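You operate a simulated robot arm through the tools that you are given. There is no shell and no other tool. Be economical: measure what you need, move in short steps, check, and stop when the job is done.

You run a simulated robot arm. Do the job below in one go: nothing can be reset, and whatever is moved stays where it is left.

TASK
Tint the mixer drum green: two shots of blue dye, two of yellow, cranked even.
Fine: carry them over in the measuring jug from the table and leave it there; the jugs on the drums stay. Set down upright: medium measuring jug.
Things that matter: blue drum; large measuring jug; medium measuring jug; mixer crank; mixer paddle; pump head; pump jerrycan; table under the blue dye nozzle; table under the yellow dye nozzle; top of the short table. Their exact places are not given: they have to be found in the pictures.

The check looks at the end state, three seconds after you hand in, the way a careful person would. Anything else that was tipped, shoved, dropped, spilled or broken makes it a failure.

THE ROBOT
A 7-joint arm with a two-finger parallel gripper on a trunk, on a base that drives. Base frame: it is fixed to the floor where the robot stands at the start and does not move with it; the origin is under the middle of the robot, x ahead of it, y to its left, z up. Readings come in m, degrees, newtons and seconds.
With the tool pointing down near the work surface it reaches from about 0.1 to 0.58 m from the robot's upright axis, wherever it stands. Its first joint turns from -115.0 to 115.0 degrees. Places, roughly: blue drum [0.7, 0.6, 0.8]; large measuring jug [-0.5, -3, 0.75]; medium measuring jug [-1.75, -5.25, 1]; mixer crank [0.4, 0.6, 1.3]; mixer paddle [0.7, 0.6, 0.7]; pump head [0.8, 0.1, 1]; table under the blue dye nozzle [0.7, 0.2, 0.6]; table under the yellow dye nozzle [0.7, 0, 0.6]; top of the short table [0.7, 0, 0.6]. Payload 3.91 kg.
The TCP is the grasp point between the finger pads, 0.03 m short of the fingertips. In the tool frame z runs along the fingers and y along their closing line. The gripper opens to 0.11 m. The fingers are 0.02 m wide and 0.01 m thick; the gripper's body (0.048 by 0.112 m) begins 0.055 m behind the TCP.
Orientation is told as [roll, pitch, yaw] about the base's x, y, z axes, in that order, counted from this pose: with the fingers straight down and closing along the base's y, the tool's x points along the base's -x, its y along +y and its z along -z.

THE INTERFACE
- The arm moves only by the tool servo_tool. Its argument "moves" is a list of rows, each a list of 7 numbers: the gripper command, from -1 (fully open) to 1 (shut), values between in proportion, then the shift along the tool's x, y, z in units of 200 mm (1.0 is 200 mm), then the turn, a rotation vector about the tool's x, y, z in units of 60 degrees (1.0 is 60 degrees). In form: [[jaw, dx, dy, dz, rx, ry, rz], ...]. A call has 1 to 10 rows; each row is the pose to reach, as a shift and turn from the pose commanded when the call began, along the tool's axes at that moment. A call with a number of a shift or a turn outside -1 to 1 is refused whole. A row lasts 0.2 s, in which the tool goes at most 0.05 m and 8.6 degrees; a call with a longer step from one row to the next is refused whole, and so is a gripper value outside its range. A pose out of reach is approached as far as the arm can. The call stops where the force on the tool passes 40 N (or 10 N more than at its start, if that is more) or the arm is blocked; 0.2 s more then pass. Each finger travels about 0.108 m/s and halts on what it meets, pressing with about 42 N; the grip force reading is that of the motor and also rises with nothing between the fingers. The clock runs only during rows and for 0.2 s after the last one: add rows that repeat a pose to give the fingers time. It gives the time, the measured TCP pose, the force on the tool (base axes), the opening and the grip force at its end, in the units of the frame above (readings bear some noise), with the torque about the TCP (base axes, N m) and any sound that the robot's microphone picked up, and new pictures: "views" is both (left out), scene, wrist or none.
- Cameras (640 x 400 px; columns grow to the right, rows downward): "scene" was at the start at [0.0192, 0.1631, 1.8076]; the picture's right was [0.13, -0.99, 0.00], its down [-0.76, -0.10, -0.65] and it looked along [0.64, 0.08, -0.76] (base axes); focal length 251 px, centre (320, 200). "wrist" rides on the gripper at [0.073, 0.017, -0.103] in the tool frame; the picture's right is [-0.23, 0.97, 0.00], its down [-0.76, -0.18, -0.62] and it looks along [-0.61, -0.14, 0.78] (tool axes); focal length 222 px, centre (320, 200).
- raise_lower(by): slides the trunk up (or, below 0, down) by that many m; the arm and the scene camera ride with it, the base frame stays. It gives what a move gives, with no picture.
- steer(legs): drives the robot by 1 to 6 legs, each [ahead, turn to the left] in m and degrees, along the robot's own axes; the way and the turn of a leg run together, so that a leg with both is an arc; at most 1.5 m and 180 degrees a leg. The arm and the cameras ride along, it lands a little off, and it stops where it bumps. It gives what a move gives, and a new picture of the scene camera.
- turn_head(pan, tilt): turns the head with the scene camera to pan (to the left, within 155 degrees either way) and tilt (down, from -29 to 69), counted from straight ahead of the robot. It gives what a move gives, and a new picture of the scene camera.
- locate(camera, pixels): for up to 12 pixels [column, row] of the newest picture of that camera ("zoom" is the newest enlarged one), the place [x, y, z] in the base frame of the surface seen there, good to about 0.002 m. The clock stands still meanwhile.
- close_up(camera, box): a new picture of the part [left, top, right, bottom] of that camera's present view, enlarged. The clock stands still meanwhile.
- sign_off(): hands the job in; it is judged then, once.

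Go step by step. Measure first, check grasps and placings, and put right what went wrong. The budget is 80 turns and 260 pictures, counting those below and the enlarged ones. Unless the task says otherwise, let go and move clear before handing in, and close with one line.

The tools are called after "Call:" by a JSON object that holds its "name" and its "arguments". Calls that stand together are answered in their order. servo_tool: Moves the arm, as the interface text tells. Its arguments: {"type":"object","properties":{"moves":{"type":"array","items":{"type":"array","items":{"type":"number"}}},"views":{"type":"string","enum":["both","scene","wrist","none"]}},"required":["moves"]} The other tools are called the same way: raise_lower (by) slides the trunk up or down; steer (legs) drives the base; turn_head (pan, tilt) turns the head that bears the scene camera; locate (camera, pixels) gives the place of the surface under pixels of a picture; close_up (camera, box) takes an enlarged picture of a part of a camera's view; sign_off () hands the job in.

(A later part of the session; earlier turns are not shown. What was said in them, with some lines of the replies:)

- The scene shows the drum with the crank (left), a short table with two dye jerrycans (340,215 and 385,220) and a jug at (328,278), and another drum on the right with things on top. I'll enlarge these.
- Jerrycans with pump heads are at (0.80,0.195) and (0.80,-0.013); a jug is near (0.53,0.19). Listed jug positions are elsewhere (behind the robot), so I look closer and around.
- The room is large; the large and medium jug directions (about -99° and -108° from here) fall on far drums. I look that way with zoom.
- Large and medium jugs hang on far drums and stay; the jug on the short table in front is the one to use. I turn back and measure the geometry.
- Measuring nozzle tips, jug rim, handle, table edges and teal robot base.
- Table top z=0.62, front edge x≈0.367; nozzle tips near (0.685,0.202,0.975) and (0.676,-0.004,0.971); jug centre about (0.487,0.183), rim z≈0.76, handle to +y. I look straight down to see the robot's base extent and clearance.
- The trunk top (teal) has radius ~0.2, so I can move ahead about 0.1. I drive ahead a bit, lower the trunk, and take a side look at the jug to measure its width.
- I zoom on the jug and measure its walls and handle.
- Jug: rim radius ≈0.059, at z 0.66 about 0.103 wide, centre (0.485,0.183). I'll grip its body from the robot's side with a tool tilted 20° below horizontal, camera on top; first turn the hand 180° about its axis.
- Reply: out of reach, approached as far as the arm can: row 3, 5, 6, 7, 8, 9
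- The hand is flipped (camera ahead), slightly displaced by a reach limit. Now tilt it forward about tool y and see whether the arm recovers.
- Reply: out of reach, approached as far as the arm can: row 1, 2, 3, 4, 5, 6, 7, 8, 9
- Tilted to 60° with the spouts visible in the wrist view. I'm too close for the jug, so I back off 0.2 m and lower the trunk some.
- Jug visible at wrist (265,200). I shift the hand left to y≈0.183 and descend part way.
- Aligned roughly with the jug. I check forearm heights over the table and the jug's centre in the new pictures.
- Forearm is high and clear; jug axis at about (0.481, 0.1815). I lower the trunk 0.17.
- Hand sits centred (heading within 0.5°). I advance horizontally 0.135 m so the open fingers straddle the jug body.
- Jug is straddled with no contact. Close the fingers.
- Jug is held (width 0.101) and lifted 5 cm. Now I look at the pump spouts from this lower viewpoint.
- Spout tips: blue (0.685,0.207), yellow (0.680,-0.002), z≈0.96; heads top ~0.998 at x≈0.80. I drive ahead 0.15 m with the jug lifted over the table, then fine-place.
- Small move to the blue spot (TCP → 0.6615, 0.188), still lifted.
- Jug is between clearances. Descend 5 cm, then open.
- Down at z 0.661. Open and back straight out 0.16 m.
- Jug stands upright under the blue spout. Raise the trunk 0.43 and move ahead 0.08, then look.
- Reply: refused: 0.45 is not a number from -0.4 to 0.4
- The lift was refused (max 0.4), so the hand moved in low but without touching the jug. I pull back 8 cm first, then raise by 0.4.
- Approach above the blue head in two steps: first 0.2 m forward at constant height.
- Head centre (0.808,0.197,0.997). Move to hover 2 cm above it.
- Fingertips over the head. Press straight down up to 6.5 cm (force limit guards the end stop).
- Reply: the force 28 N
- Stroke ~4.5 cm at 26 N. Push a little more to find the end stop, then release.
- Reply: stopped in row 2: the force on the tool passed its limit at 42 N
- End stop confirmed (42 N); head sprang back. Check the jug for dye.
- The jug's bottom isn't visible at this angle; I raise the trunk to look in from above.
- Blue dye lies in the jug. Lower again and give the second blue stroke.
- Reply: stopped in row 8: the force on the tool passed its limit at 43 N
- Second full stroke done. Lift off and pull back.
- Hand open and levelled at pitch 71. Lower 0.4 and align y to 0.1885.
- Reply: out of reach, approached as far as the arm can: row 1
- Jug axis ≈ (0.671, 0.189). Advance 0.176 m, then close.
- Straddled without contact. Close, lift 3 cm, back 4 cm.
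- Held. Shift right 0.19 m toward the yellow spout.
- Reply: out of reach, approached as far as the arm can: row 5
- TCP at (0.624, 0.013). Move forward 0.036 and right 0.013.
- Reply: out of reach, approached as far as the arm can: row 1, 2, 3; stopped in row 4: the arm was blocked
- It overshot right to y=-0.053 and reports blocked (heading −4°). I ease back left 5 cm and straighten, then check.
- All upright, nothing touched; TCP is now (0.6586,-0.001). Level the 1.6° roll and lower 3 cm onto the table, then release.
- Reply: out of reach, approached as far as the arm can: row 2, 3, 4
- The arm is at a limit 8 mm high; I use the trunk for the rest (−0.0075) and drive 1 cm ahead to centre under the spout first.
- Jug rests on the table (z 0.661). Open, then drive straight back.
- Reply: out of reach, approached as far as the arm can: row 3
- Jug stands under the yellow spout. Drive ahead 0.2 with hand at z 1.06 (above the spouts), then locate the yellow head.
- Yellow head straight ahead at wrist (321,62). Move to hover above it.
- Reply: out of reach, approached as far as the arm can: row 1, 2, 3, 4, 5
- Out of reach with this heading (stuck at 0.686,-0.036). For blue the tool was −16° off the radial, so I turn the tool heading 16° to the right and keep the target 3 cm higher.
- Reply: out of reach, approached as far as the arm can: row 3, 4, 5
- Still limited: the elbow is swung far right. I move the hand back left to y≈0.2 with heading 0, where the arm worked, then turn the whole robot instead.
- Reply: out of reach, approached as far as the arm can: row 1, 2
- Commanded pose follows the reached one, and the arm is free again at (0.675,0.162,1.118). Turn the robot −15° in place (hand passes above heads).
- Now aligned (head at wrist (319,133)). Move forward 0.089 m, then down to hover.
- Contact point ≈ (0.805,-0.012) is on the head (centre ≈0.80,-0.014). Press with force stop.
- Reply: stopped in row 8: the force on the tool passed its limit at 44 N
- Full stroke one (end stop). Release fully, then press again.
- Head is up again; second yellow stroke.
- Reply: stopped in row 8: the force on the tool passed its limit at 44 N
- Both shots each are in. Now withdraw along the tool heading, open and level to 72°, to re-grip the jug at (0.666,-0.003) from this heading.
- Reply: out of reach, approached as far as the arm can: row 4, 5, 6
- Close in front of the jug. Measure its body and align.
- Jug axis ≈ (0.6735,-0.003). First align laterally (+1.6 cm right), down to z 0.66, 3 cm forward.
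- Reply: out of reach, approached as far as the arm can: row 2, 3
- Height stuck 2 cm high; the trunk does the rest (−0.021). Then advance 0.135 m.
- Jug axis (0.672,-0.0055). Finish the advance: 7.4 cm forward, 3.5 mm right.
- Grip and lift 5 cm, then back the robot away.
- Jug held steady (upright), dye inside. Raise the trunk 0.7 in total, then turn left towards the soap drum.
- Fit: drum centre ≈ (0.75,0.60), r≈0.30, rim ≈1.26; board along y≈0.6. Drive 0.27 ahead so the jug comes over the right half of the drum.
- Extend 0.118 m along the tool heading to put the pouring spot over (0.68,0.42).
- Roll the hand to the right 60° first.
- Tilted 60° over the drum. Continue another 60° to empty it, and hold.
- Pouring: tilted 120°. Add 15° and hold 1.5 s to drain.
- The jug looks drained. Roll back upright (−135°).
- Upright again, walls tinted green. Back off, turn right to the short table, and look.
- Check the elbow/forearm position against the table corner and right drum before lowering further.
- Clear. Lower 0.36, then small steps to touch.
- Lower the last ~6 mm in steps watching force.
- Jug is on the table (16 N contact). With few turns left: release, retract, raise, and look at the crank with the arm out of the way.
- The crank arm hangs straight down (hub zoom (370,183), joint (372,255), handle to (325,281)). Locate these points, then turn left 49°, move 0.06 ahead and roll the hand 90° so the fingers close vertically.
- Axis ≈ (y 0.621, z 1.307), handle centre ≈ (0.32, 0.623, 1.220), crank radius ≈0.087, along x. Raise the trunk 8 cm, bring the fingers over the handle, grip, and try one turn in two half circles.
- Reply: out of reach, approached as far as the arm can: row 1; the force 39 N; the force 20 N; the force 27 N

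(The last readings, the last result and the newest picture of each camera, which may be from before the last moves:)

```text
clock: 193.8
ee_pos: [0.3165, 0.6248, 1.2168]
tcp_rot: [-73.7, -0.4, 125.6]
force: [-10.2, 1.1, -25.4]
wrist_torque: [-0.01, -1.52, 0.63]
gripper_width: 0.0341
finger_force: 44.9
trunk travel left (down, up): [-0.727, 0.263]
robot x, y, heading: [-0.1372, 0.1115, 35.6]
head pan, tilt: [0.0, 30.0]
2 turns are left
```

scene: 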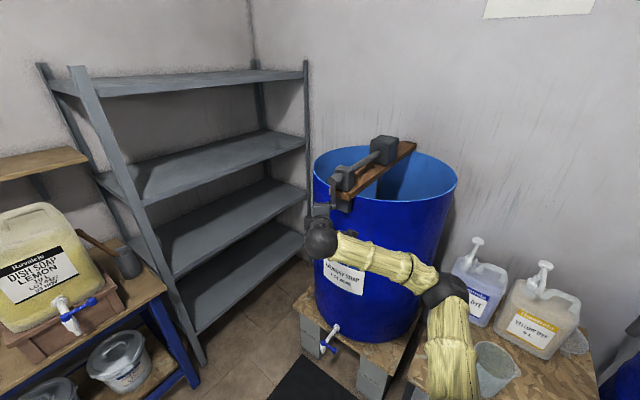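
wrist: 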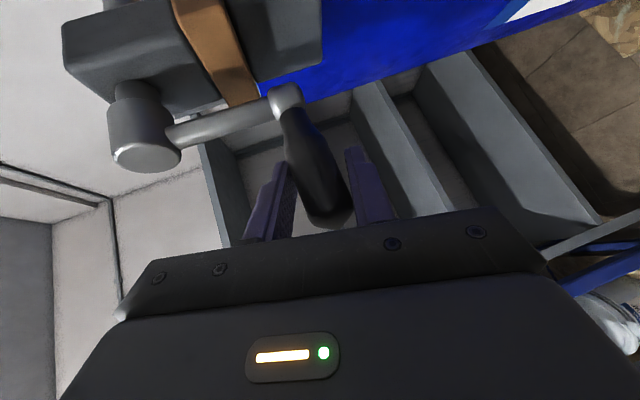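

One full turn worked with the handle held (top 1.398, bottom 1.217 → radius 0.090). I correct the 4 mm offset and radius, crank ten more turns, then release, withdraw, rise and look into the drum.

Call:
{"name": "servo_tool", "arguments": {"moves": [[1, 0, 0.019, 0.0056, 0, 0, 0], [1, 0, 0.019, 0.0056, 0, 0, 0]], "views": "none"}}

Call:
{"name": "servo_tool", "arguments": {"moves": [[1, -0.1258, -0.0494, 0.0785, 0, 0, 0], [1, -0.2382, -0.1451, 0.1323, 0, 0, 0], [1, -0.3207, -0.2752, 0.1552, 0, 0, 0], [1, -0.3658, -0.4245, 0.144, 0, 0, 0], [1, -0.3677, -0.5746, 0.1005, 0, 0, 0], [1, -0.3259, -0.7076, 0.0295, 0, 0, 0], [1, -0.2466, -0.8072, -0.06, 0, 0, 0], [1, -0.1363, -0.8617, -0.1576, 0, 0, 0], [1, -0.011, -0.8643, -0.2511, 0, 0, 0]], "views": "none"}}

Call:
{"name": "servo_tool", "arguments": {"moves": [[1, 0.1258, 0.0494, -0.0785, 0, 0, 0], [1, 0.2382, 0.1451, -0.1323, 0, 0, 0], [1, 0.3207, 0.2752, -0.1552, 0, 0, 0], [1, 0.3658, 0.4245, -0.144, 0, 0, 0], [1, 0.3677, 0.5746, -0.1005, 0, 0, 0], [1, 0.3259, 0.7076, -0.0295, 0, 0, 0], [1, 0.2466, 0.8072, 0.06, 0, 0, 0], [1, 0.1363, 0.8617, 0.1576, 0, 0, 0], [1, 0.011, 0.8643, 0.2511, 0, 0, 0]], "views": "none"}}

Call:
{"name": "servo_tool", "arguments": {"moves": [[1, -0.1258, -0.0494, 0.0785, 0, 0, 0], [1, -0.2382, -0.1451, 0.1323, 0, 0, 0], [1, -0.3207, -0.2752, 0.1552, 0, 0, 0], [1, -0.3658, -0.4245, 0.144, 0, 0, 0], [1, -0.3677, -0.5746, 0.1005, 0, 0, 0], [1, -0.3259, -0.7076, 0.0295, 0, 0, 0], [1, -0.2466, -0.8072, -0.06, 0, 0, 0], [1, -0.1363, -0.8617, -0.1576, 0, 0, 0], [1, -0.011, -0.8643, -0.2511, 0, 0, 0]], "views": "none"}}

Call:
{"name": "servo_tool", "arguments": {"moves": [[1, 0.1258, 0.0494, -0.0785, 0, 0, 0], [1, 0.2382, 0.1451, -0.1323, 0, 0, 0], [1, 0.3207, 0.2752, -0.1552, 0, 0, 0], [1, 0.3658, 0.4245, -0.144, 0, 0, 0], [1, 0.3677, 0.5746, -0.1005, 0, 0, 0], [1, 0.3259, 0.7076, -0.0295, 0, 0, 0], [1, 0.2466, 0.8072, 0.06, 0, 0, 0], [1, 0.1363, 0.8617, 0.1576, 0, 0, 0], [1, 0.011, 0.8643, 0.2511, 0, 0, 0]], "views": "none"}}

Call:
{"name": "servo_tool", "arguments": {"moves": [[1, -0.1258, -0.0494, 0.0785, 0, 0, 0], [1, -0.2382, -0.1451, 0.1323, 0, 0, 0], [1, -0.3207, -0.2752, 0.1552, 0, 0, 0], [1, -0.3658, -0.4245, 0.144, 0, 0, 0], [1, -0.3677, -0.5746, 0.1005, 0, 0, 0], [1, -0.3259, -0.7076, 0.0295, 0, 0, 0], [1, -0.2466, -0.8072, -0.06, 0, 0, 0], [1, -0.1363, -0.8617, -0.1576, 0, 0, 0], [1, -0.011, -0.8643, -0.2511, 0, 0, 0]], "views": "none"}}

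Call:
{"name": "servo_tool", "arguments": {"moves": [[1, 0.1258, 0.0494, -0.0785, 0, 0, 0], [1, 0.2382, 0.1451, -0.1323, 0, 0, 0], [1, 0.3207, 0.2752, -0.1552, 0, 0, 0], [1, 0.3658, 0.4245, -0.144, 0, 0, 0], [1, 0.3677, 0.5746, -0.1005, 0, 0, 0], [1, 0.3259, 0.7076, -0.0295, 0, 0, 0], [1, 0.2466, 0.8072, 0.06, 0, 0, 0], [1, 0.1363, 0.8617, 0.1576, 0, 0, 0], [1, 0.011, 0.8643, 0.2511, 0, 0, 0]], "views": "none"}}

Call:
{"name": "servo_tool", "arguments": {"moves": [[1, -0.1258, -0.0494, 0.0785, 0, 0, 0], [1, -0.2382, -0.1451, 0.1323, 0, 0, 0], [1, -0.3207, -0.2752, 0.1552, 0, 0, 0], [1, -0.3658, -0.4245, 0.144, 0, 0, 0], [1, -0.3677, -0.5746, 0.1005, 0, 0, 0], [1, -0.3259, -0.7076, 0.0295, 0, 0, 0], [1, -0.2466, -0.8072, -0.06, 0, 0, 0], [1, -0.1363, -0.8617, -0.1576, 0, 0, 0], [1, -0.011, -0.8643, -0.2511, 0, 0, 0]], "views": "none"}}

Call:
{"name": "servo_tool", "arguments": {"moves": [[1, 0.1258, 0.0494, -0.0785, 0, 0, 0], [1, 0.2382, 0.1451, -0.1323, 0, 0, 0], [1, 0.3207, 0.2752, -0.1552, 0, 0, 0], [1, 0.3658, 0.4245, -0.144, 0, 0, 0], [1, 0.3677, 0.5746, -0.1005, 0, 0, 0], [1, 0.3259, 0.7076, -0.0295, 0, 0, 0], [1, 0.2466, 0.8072, 0.06, 0, 0, 0], [1, 0.1363, 0.8617, 0.1576, 0, 0, 0], [1, 0.011, 0.8643, 0.2511, 0, 0, 0]], "views": "none"}}

Call:
{"name": "servo_tool", "arguments": {"moves": [[1, -0.1258, -0.0494, 0.0785, 0, 0, 0], [1, -0.2382, -0.1451, 0.1323, 0, 0, 0], [1, -0.3207, -0.2752, 0.1552, 0, 0, 0], [1, -0.3658, -0.4245, 0.144, 0, 0, 0], [1, -0.3677, -0.5746, 0.1005, 0, 0, 0], [1, -0.3259, -0.7076, 0.0295, 0, 0, 0], [1, -0.2466, -0.8072, -0.06, 0, 0, 0], [1, -0.1363, -0.8617, -0.1576, 0, 0, 0], [1, -0.011, -0.8643, -0.2511, 0, 0, 0]], "views": "none"}}

Call:
{"name": "servo_tool", "arguments": {"moves": [[1, 0.1258, 0.0494, -0.0785, 0, 0, 0], [1, 0.2382, 0.1451, -0.1323, 0, 0, 0], [1, 0.3207, 0.2752, -0.1552, 0, 0, 0], [1, 0.3658, 0.4245, -0.144, 0, 0, 0], [1, 0.3677, 0.5746, -0.1005, 0, 0, 0], [1, 0.3259, 0.7076, -0.0295, 0, 0, 0], [1, 0.2466, 0.8072, 0.06, 0, 0, 0], [1, 0.1363, 0.8617, 0.1576, 0, 0, 0], [1, 0.011, 0.8643, 0.2511, 0, 0, 0]], "views": "none"}}

Call:
{"name": "servo_tool", "arguments": {"moves": [[1, -0.1258, -0.0494, 0.0785, 0, 0, 0], [1, -0.2382, -0.1451, 0.1323, 0, 0, 0], [1, -0.3207, -0.2752, 0.1552, 0, 0, 0], [1, -0.3658, -0.4245, 0.144, 0, 0, 0], [1, -0.3677, -0.5746, 0.1005, 0, 0, 0], [1, -0.3259, -0.7076, 0.0295, 0, 0, 0], [1, -0.2466, -0.8072, -0.06, 0, 0, 0], [1, -0.1363, -0.8617, -0.1576, 0, 0, 0], [1, -0.011, -0.8643, -0.2511, 0, 0, 0]], "views": "none"}}

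Call:
{"name": "servo_tool", "arguments": {"moves": [[1, 0.1258, 0.0494, -0.0785, 0, 0, 0], [1, 0.2382, 0.1451, -0.1323, 0, 0, 0], [1, 0.3207, 0.2752, -0.1552, 0, 0, 0], [1, 0.3658, 0.4245, -0.144, 0, 0, 0], [1, 0.3677, 0.5746, -0.1005, 0, 0, 0], [1, 0.3259, 0.7076, -0.0295, 0, 0, 0], [1, 0.2466, 0.8072, 0.06, 0, 0, 0], [1, 0.1363, 0.8617, 0.1576, 0, 0, 0], [1, 0.011, 0.8643, 0.2511, 0, 0, 0]], "views": "none"}}

Call:
{"name": "servo_tool", "arguments": {"moves": [[1, -0.1258, -0.0494, 0.0785, 0, 0, 0], [1, -0.2382, -0.1451, 0.1323, 0, 0, 0], [1, -0.3207, -0.2752, 0.1552, 0, 0, 0], [1, -0.3658, -0.4245, 0.144, 0, 0, 0], [1, -0.3677, -0.5746, 0.1005, 0, 0, 0], [1, -0.3259, -0.7076, 0.0295, 0, 0, 0], [1, -0.2466, -0.8072, -0.06, 0, 0, 0], [1, -0.1363, -0.8617, -0.1576, 0, 0, 0], [1, -0.011, -0.8643, -0.2511, 0, 0, 0]], "views": "none"}}

Call:
{"name": "servo_tool", "arguments": {"moves": [[1, 0.1258, 0.0494, -0.0785, 0, 0, 0], [1, 0.2382, 0.1451, -0.1323, 0, 0, 0], [1, 0.3207, 0.2752, -0.1552, 0, 0, 0], [1, 0.3658, 0.4245, -0.144, 0, 0, 0], [1, 0.3677, 0.5746, -0.1005, 0, 0, 0], [1, 0.3259, 0.7076, -0.0295, 0, 0, 0], [1, 0.2466, 0.8072, 0.06, 0, 0, 0], [1, 0.1363, 0.8617, 0.1576, 0, 0, 0], [1, 0.011, 0.8643, 0.2511, 0, 0, 0]], "views": "none"}}

Call:
{"name": "servo_tool", "arguments": {"moves": [[1, -0.1258, -0.0494, 0.0785, 0, 0, 0], [1, -0.2382, -0.1451, 0.1323, 0, 0, 0], [1, -0.3207, -0.2752, 0.1552, 0, 0, 0], [1, -0.3658, -0.4245, 0.144, 0, 0, 0], [1, -0.3677, -0.5746, 0.1005, 0, 0, 0], [1, -0.3259, -0.7076, 0.0295, 0, 0, 0], [1, -0.2466, -0.8072, -0.06, 0, 0, 0], [1, -0.1363, -0.8617, -0.1576, 0, 0, 0], [1, -0.011, -0.8643, -0.2511, 0, 0, 0]], "views": "none"}}

Call:
{"name": "servo_tool", "arguments": {"moves": [[1, 0.1258, 0.0494, -0.0785, 0, 0, 0], [1, 0.2382, 0.1451, -0.1323, 0, 0, 0], [1, 0.3207, 0.2752, -0.1552, 0, 0, 0], [1, 0.3658, 0.4245, -0.144, 0, 0, 0], [1, 0.3677, 0.5746, -0.1005, 0, 0, 0], [1, 0.3259, 0.7076, -0.0295, 0, 0, 0], [1, 0.2466, 0.8072, 0.06, 0, 0, 0], [1, 0.1363, 0.8617, 0.1576, 0, 0, 0], [1, 0.011, 0.8643, 0.2511, 0, 0, 0]], "views": "none"}}

```text
clock: 194.4
ee_pos: [0.3177, 0.6233, 1.2177]
tcp_rot: [-74.3, -0.5, 125.6]
force: [-9.5, 3.8, -4.5]
wrist_torque: [0.01, -1.19, 0.77]
gripper_width: 0.0341
finger_force: 44.7
trunk travel left (down, up): [-0.727, 0.263]
robot x, y, heading: [-0.1385, 0.1103, 35.8]
head pan, tilt: [0.0, 30.0]
```

```text
clock: 196.4
ee_pos: [0.3173, 0.6198, 1.3966]
tcp_rot: [-73.6, -0.5, 125.6]
force: [-10.7, -2.8, -12.1]
wrist_torque: [-0.05, -1.82, 0.92]
gripper_width: 0.0339
finger_force: 44.9
trunk travel left (down, up): [-0.727, 0.263]
robot x, y, heading: [-0.1364, 0.1136, 35.6]
head pan, tilt: [0.0, 30.0]
```

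```text
clock: 198.4
ee_pos: [0.3163, 0.6255, 1.2177]
tcp_rot: [-73.9, -0.4, 125.8]
force: [-19.8, 3.6, -8.7]
wrist_torque: [-0.03, -1.65, -0.77]
gripper_width: 0.0339
finger_force: 45.1
trunk travel left (down, up): [-0.727, 0.263]
robot x, y, heading: [-0.1374, 0.1116, 35.9]
head pan, tilt: [0.0, 30.0]
```

```text
clock: 200.4
ee_pos: [0.3167, 0.6222, 1.3973]
tcp_rot: [-73.8, -0.5, 125.6]
force: [-17.9, -3.2, -12.6]
wrist_torque: [-0.01, -1.69, 0.77]
gripper_width: 0.0334
finger_force: 45.3
trunk travel left (down, up): [-0.727, 0.263]
robot x, y, heading: [-0.1376, 0.1114, 35.6]
head pan, tilt: [0.0, 30.0]
```

```text
clock: 202.4
ee_pos: [0.3175, 0.621, 1.2175]
tcp_rot: [-74.2, -0.6, 125.4]
force: [-9.5, 6.0, 15.4]
wrist_torque: [0.0, -1.56, -0.21]
gripper_width: 0.0336
finger_force: 44.9
trunk travel left (down, up): [-0.727, 0.263]
robot x, y, heading: [-0.1367, 0.1115, 35.8]
head pan, tilt: [0.0, 30.0]
```

```text
clock: 204.4
ee_pos: [0.3171, 0.621, 1.3981]
tcp_rot: [-73.8, -0.5, 125.7]
force: [-9.8, -2.2, -4.8]
wrist_torque: [0.0, -1.63, 1.3]
gripper_width: 0.0331
finger_force: 44.9
trunk travel left (down, up): [-0.727, 0.263]
robot x, y, heading: [-0.1383, 0.1093, 35.6]
head pan, tilt: [0.0, 30.0]
```

```text
clock: 206.4
ee_pos: [0.3172, 0.6246, 1.2173]
tcp_rot: [-73.9, -0.5, 125.6]
force: [-5.5, -1.2, 1.4]
wrist_torque: [-0.05, -1.89, -0.75]
gripper_width: 0.0334
finger_force: 44.8
trunk travel left (down, up): [-0.727, 0.263]
robot x, y, heading: [-0.137, 0.1152, 36.2]
head pan, tilt: [0.0, 30.0]
```

```text
clock: 208.4
ee_pos: [0.316, 0.6249, 1.3963]
tcp_rot: [-73.7, -0.5, 125.5]
force: [-3.0, -3.5, -10.2]
wrist_torque: [0.01, -1.81, 0.1]
gripper_width: 0.0327
finger_force: 45.0
trunk travel left (down, up): [-0.727, 0.263]
robot x, y, heading: [-0.1375, 0.1113, 35.7]
head pan, tilt: [0.0, 30.0]
```

```text
clock: 210.4
ee_pos: [0.3161, 0.6289, 1.2169]
tcp_rot: [-74.0, -0.4, 125.8]
force: [-15.0, 4.2, -3.4]
wrist_torque: [0.0, -1.35, -0.23]
gripper_width: 0.0328
finger_force: 45.1
trunk travel left (down, up): [-0.727, 0.263]
robot x, y, heading: [-0.137, 0.1115, 35.3]
head pan, tilt: [0.0, 30.0]
```

```text
clock: 212.4
ee_pos: [0.3152, 0.6249, 1.3964]
tcp_rot: [-73.4, -0.3, 125.7]
force: [-14.5, -2.7, -36.7]
wrist_torque: [0.06, -1.34, -0.01]
gripper_width: 0.0329
finger_force: 45.0
trunk travel left (down, up): [-0.727, 0.263]
robot x, y, heading: [-0.1367, 0.116, 35.5]
head pan, tilt: [0.0, 30.0]
```

```text
clock: 214.4
ee_pos: [0.3163, 0.6243, 1.2162]
tcp_rot: [-74.1, -0.4, 125.8]
force: [-17.4, 3.7, -1.1]
wrist_torque: [-0.01, -1.49, -0.5]
gripper_width: 0.0328
finger_force: 44.4
trunk travel left (down, up): [-0.727, 0.263]
robot x, y, heading: [-0.1398, 0.1133, 35.8]
head pan, tilt: [0.0, 30.0]
```

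```text
clock: 216.4
ee_pos: [0.315, 0.6231, 1.3961]
tcp_rot: [-73.7, -0.4, 125.4]
force: [-10.6, -3.4, -8.4]
wrist_torque: [0.02, -1.72, 0.43]
gripper_width: 0.0326
finger_force: 44.9
trunk travel left (down, up): [-0.727, 0.263]
robot x, y, heading: [-0.1368, 0.1104, 35.9]
head pan, tilt: [0.0, 30.0]
```

```text
clock: 218.4
ee_pos: [0.3153, 0.6236, 1.216]
tcp_rot: [-73.8, -0.5, 125.5]
force: [-15.2, 3.5, 0.9]
wrist_torque: [-0.06, -1.47, -0.65]
gripper_width: 0.0322
finger_force: 44.7
trunk travel left (down, up): [-0.727, 0.263]
robot x, y, heading: [-0.1389, 0.1101, 35.6]
head pan, tilt: [0.0, 30.0]
```

```text
clock: 220.4
ee_pos: [0.3148, 0.6214, 1.3972]
tcp_rot: [-74.0, -0.5, 125.8]
force: [-23.9, -3.0, 1.0]
wrist_torque: [-0.02, -1.35, 1.41]
gripper_width: 0.0324
finger_force: 45.1
trunk travel left (down, up): [-0.727, 0.263]
robot x, y, heading: [-0.1358, 0.1088, 35.7]
head pan, tilt: [0.0, 30.0]
```

```text
clock: 222.4
ee_pos: [0.3156, 0.6272, 1.216]
tcp_rot: [-74.0, -0.3, 125.6]
force: [-21.5, 3.6, -5.1]
wrist_torque: [-0.02, -1.27, 0.3]
gripper_width: 0.0325
finger_force: 45.4
trunk travel left (down, up): [-0.727, 0.263]
robot x, y, heading: [-0.1384, 0.1088, 35.5]
head pan, tilt: [0.0, 30.0]
```

```text
clock: 224.4
ee_pos: [0.3155, 0.6242, 1.3968]
tcp_rot: [-73.6, -0.4, 125.6]
force: [-18.5, -3.3, -8.3]
wrist_torque: [-0.01, -1.53, 0.52]
gripper_width: 0.0325
finger_force: 44.7
trunk travel left (down, up): [-0.727, 0.263]
robot x, y, heading: [-0.1371, 0.1117, 36.0]
head pan, tilt: [0.0, 30.0]
```

```text
clock: 226.4
ee_pos: [0.3164, 0.6231, 1.2166]
tcp_rot: [-74.0, -0.6, 125.6]
force: [-16.8, 3.8, 5.9]
wrist_torque: [-0.02, -1.24, -0.04]
gripper_width: 0.0325
finger_force: 44.9
trunk travel left (down, up): [-0.727, 0.263]
robot x, y, heading: [-0.1349, 0.1111, 35.5]
head pan, tilt: [0.0, 30.0]
```

Call:
{"name": "servo_tool", "arguments": {"moves": [[1, -0.1258, -0.0494, 0.0785, 0, 0, 0], [1, -0.2382, -0.1451, 0.1323, 0, 0, 0], [1, -0.3207, -0.2752, 0.1552, 0, 0, 0], [1, -0.3658, -0.4245, 0.144, 0, 0, 0], [1, -0.3677, -0.5746, 0.1005, 0, 0, 0], [1, -0.3259, -0.7076, 0.0295, 0, 0, 0], [1, -0.2466, -0.8072, -0.06, 0, 0, 0], [1, -0.1363, -0.8617, -0.1576, 0, 0, 0], [1, -0.011, -0.8643, -0.2511, 0, 0, 0]], "views": "none"}}

Call:
{"name": "servo_tool", "arguments": {"moves": [[1, 0.1258, 0.0494, -0.0785, 0, 0, 0], [1, 0.2382, 0.1451, -0.1323, 0, 0, 0], [1, 0.3207, 0.2752, -0.1552, 0, 0, 0], [1, 0.3658, 0.4245, -0.144, 0, 0, 0], [1, 0.3677, 0.5746, -0.1005, 0, 0, 0], [1, 0.3259, 0.7076, -0.0295, 0, 0, 0], [1, 0.2466, 0.8072, 0.06, 0, 0, 0], [1, 0.1363, 0.8617, 0.1576, 0, 0, 0], [1, 0.011, 0.8643, 0.2511, 0, 0, 0]], "views": "none"}}

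Call:
{"name": "servo_tool", "arguments": {"moves": [[1, -0.1258, -0.0494, 0.0785, 0, 0, 0], [1, -0.2382, -0.1451, 0.1323, 0, 0, 0], [1, -0.3207, -0.2752, 0.1552, 0, 0, 0], [1, -0.3658, -0.4245, 0.144, 0, 0, 0], [1, -0.3677, -0.5746, 0.1005, 0, 0, 0], [1, -0.3259, -0.7076, 0.0295, 0, 0, 0], [1, -0.2466, -0.8072, -0.06, 0, 0, 0], [1, -0.1363, -0.8617, -0.1576, 0, 0, 0], [1, -0.011, -0.8643, -0.2511, 0, 0, 0]], "views": "none"}}

Call:
{"name": "servo_tool", "arguments": {"moves": [[1, 0.1258, 0.0494, -0.0785, 0, 0, 0], [1, 0.2382, 0.1451, -0.1323, 0, 0, 0], [1, 0.3207, 0.2752, -0.1552, 0, 0, 0], [1, 0.3658, 0.4245, -0.144, 0, 0, 0], [1, 0.3677, 0.5746, -0.1005, 0, 0, 0], [1, 0.3259, 0.7076, -0.0295, 0, 0, 0], [1, 0.2466, 0.8072, 0.06, 0, 0, 0], [1, 0.1363, 0.8617, 0.1576, 0, 0, 0], [1, 0.011, 0.8643, 0.2511, 0, 0, 0]], "views": "wrist"}}

Call:
{"name": "servo_tool", "arguments": {"moves": [[0, 0, 0, 0, 0, 0, 0], [-0.4, 0, 0, 0, 0, 0, 0], [-0.4, 0, 0, 0, 0, 0, 0], [-0.4, 0, 0, -0.1, 0, 0, 0], [-0.4, 0, 0, -0.28, 0, 0, 0], [-0.4, 0, 0, -0.46, 0, 0, 0], [-0.4, 0, 0, -0.65, 0, 0, 0], [-0.4, 0, 0, -0.838, 0, 0, 0], [-0.4, 0, 0, -0.838, 0, 0, 0]], "views": "wrist"}}

Call:
{"name": "raise_lower", "arguments": {"by": 0.25}}

Call:
{"name": "turn_head", "arguments": {"pan": -16, "tilt": 42}}

Call:
{"name": "close_up", "arguments": {"camera": "scene", "box": [200, 100, 440, 300]}}

```text
clock: 228.4
ee_pos: [0.3157, 0.6244, 1.396]
tcp_rot: [-73.8, -0.5, 125.6]
force: [-18.1, -3.2, -4.8]
wrist_torque: [-0.04, -1.57, -0.35]
gripper_width: 0.0322
finger_force: 44.8
trunk travel left (down, up): [-0.727, 0.263]
robot x, y, heading: [-0.1343, 0.1141, 36.1]
head pan, tilt: [0.0, 30.0]
```

```text
clock: 230.4
ee_pos: [0.3171, 0.623, 1.216]
tcp_rot: [-74.0, -0.4, 125.7]
force: [-23.7, 4.1, -7.9]
wrist_torque: [0.0, -1.59, -0.87]
gripper_width: 0.0326
finger_force: 44.5
trunk travel left (down, up): [-0.727, 0.263]
robot x, y, heading: [-0.1347, 0.114, 35.6]
head pan, tilt: [0.0, 30.0]
```

```text
clock: 232.4
ee_pos: [0.3163, 0.6201, 1.3955]
tcp_rot: [-73.9, -0.4, 125.6]
force: [-25.5, -2.7, -3.5]
wrist_torque: [0.0, -1.42, 0.38]
gripper_width: 0.0323
finger_force: 44.7
trunk travel left (down, up): [-0.727, 0.263]
robot x, y, heading: [-0.1346, 0.109, 35.9]
head pan, tilt: [0.0, 30.0]
```

```text
clock: 234.4
ee_pos: [0.3164, 0.6225, 1.2159]
tcp_rot: [-73.9, -0.5, 125.4]
force: [-13.9, 4.3, 3.1]
wrist_torque: [-0.05, -1.62, -0.8]
gripper_width: 0.0326
finger_force: 45.0
trunk travel left (down, up): [-0.727, 0.263]
robot x, y, heading: [-0.1401, 0.1127, 35.4]
head pan, tilt: [0.0, 30.0]
```

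wrist: 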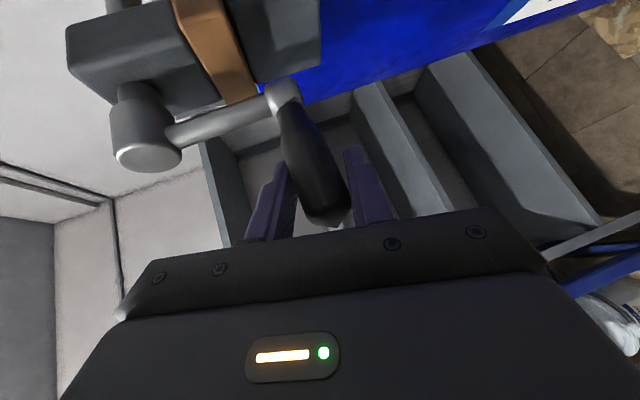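

```text
clock: 236.4
ee_pos: [0.203, 0.5349, 1.265]
tcp_rot: [-73.9, -0.5, 125.8]
force: [-0.3, -0.3, 0.8]
wrist_torque: [-0.03, -0.02, 0.01]
gripper_width: 0.0769
finger_force: 0.0
out of reach, approached as far as the arm can: row 8, 9
trunk travel left (down, up): [-0.727, 0.263]
robot x, y, heading: [-0.1373, 0.1146, 35.6]
head pan, tilt: [0.0, 30.0]
```

wrist: 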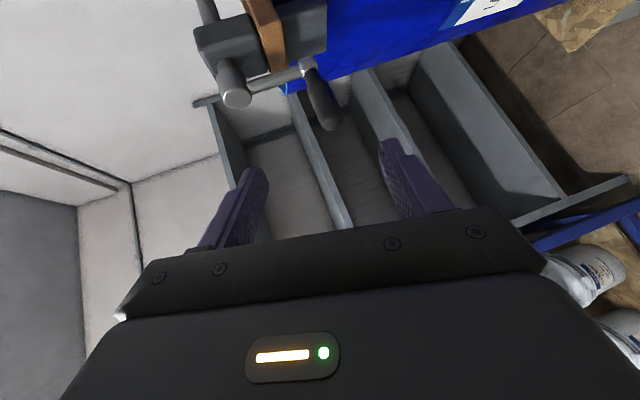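

```text
clock: 239.0
ee_pos: [0.2038, 0.5344, 1.5158]
tcp_rot: [-73.9, -0.4, 125.8]
force: [1.5, -0.2, 0.0]
wrist_torque: [-0.05, 0.0, 0.0]
gripper_width: 0.0769
finger_force: 0.1
trunk travel left (down, up): [-0.977, 0.013]
robot x, y, heading: [-0.1378, 0.1078, 35.7]
head pan, tilt: [0.0, 30.0]
```

```text
clock: 239.8
ee_pos: [0.2038, 0.5355, 1.5159]
tcp_rot: [-74.0, -0.6, 125.7]
force: [0.8, 0.1, 0.5]
wrist_torque: [-0.07, -0.01, 0.01]
gripper_width: 0.0771
finger_force: 0.0
trunk travel left (down, up): [-0.977, 0.013]
robot x, y, heading: [-0.137, 0.1115, 35.6]
head pan, tilt: [-16.0, 42.0]
```

scene: 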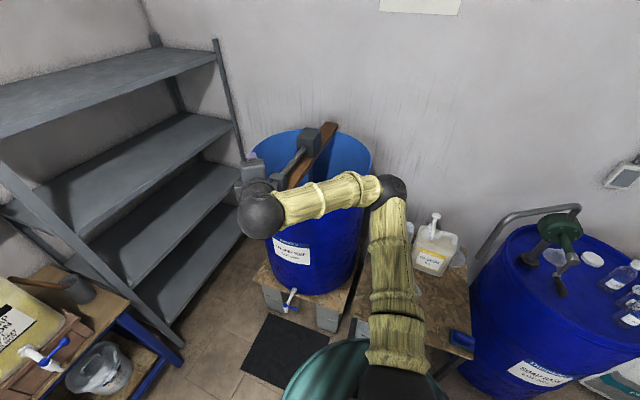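

```text
2.00 times, centred on (320, 200) of scene
1 turns are left
```

zoom: 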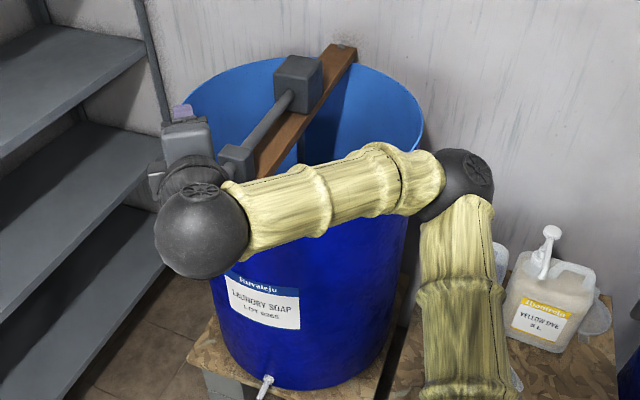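

The crank made eleven full turns, the hand has let go and is clear, and the jug stood upright on the table when I released it. The liquid level is hidden behind the arm in the last picture, so I did not see the final colour; I'm handing in now.

Call:
{"name": "sign_off", "arguments": {}}

```text
The job is handed in.
```

I pumped two full shots each of blue and yellow dye into the table jug, poured it into the mixer drum and cranked eleven full turns. The jug is back upright on the short table, and the jugs on the drums were left alone. The arm blocked my last view into the drum, so I did not see whether the colour came out an even green.
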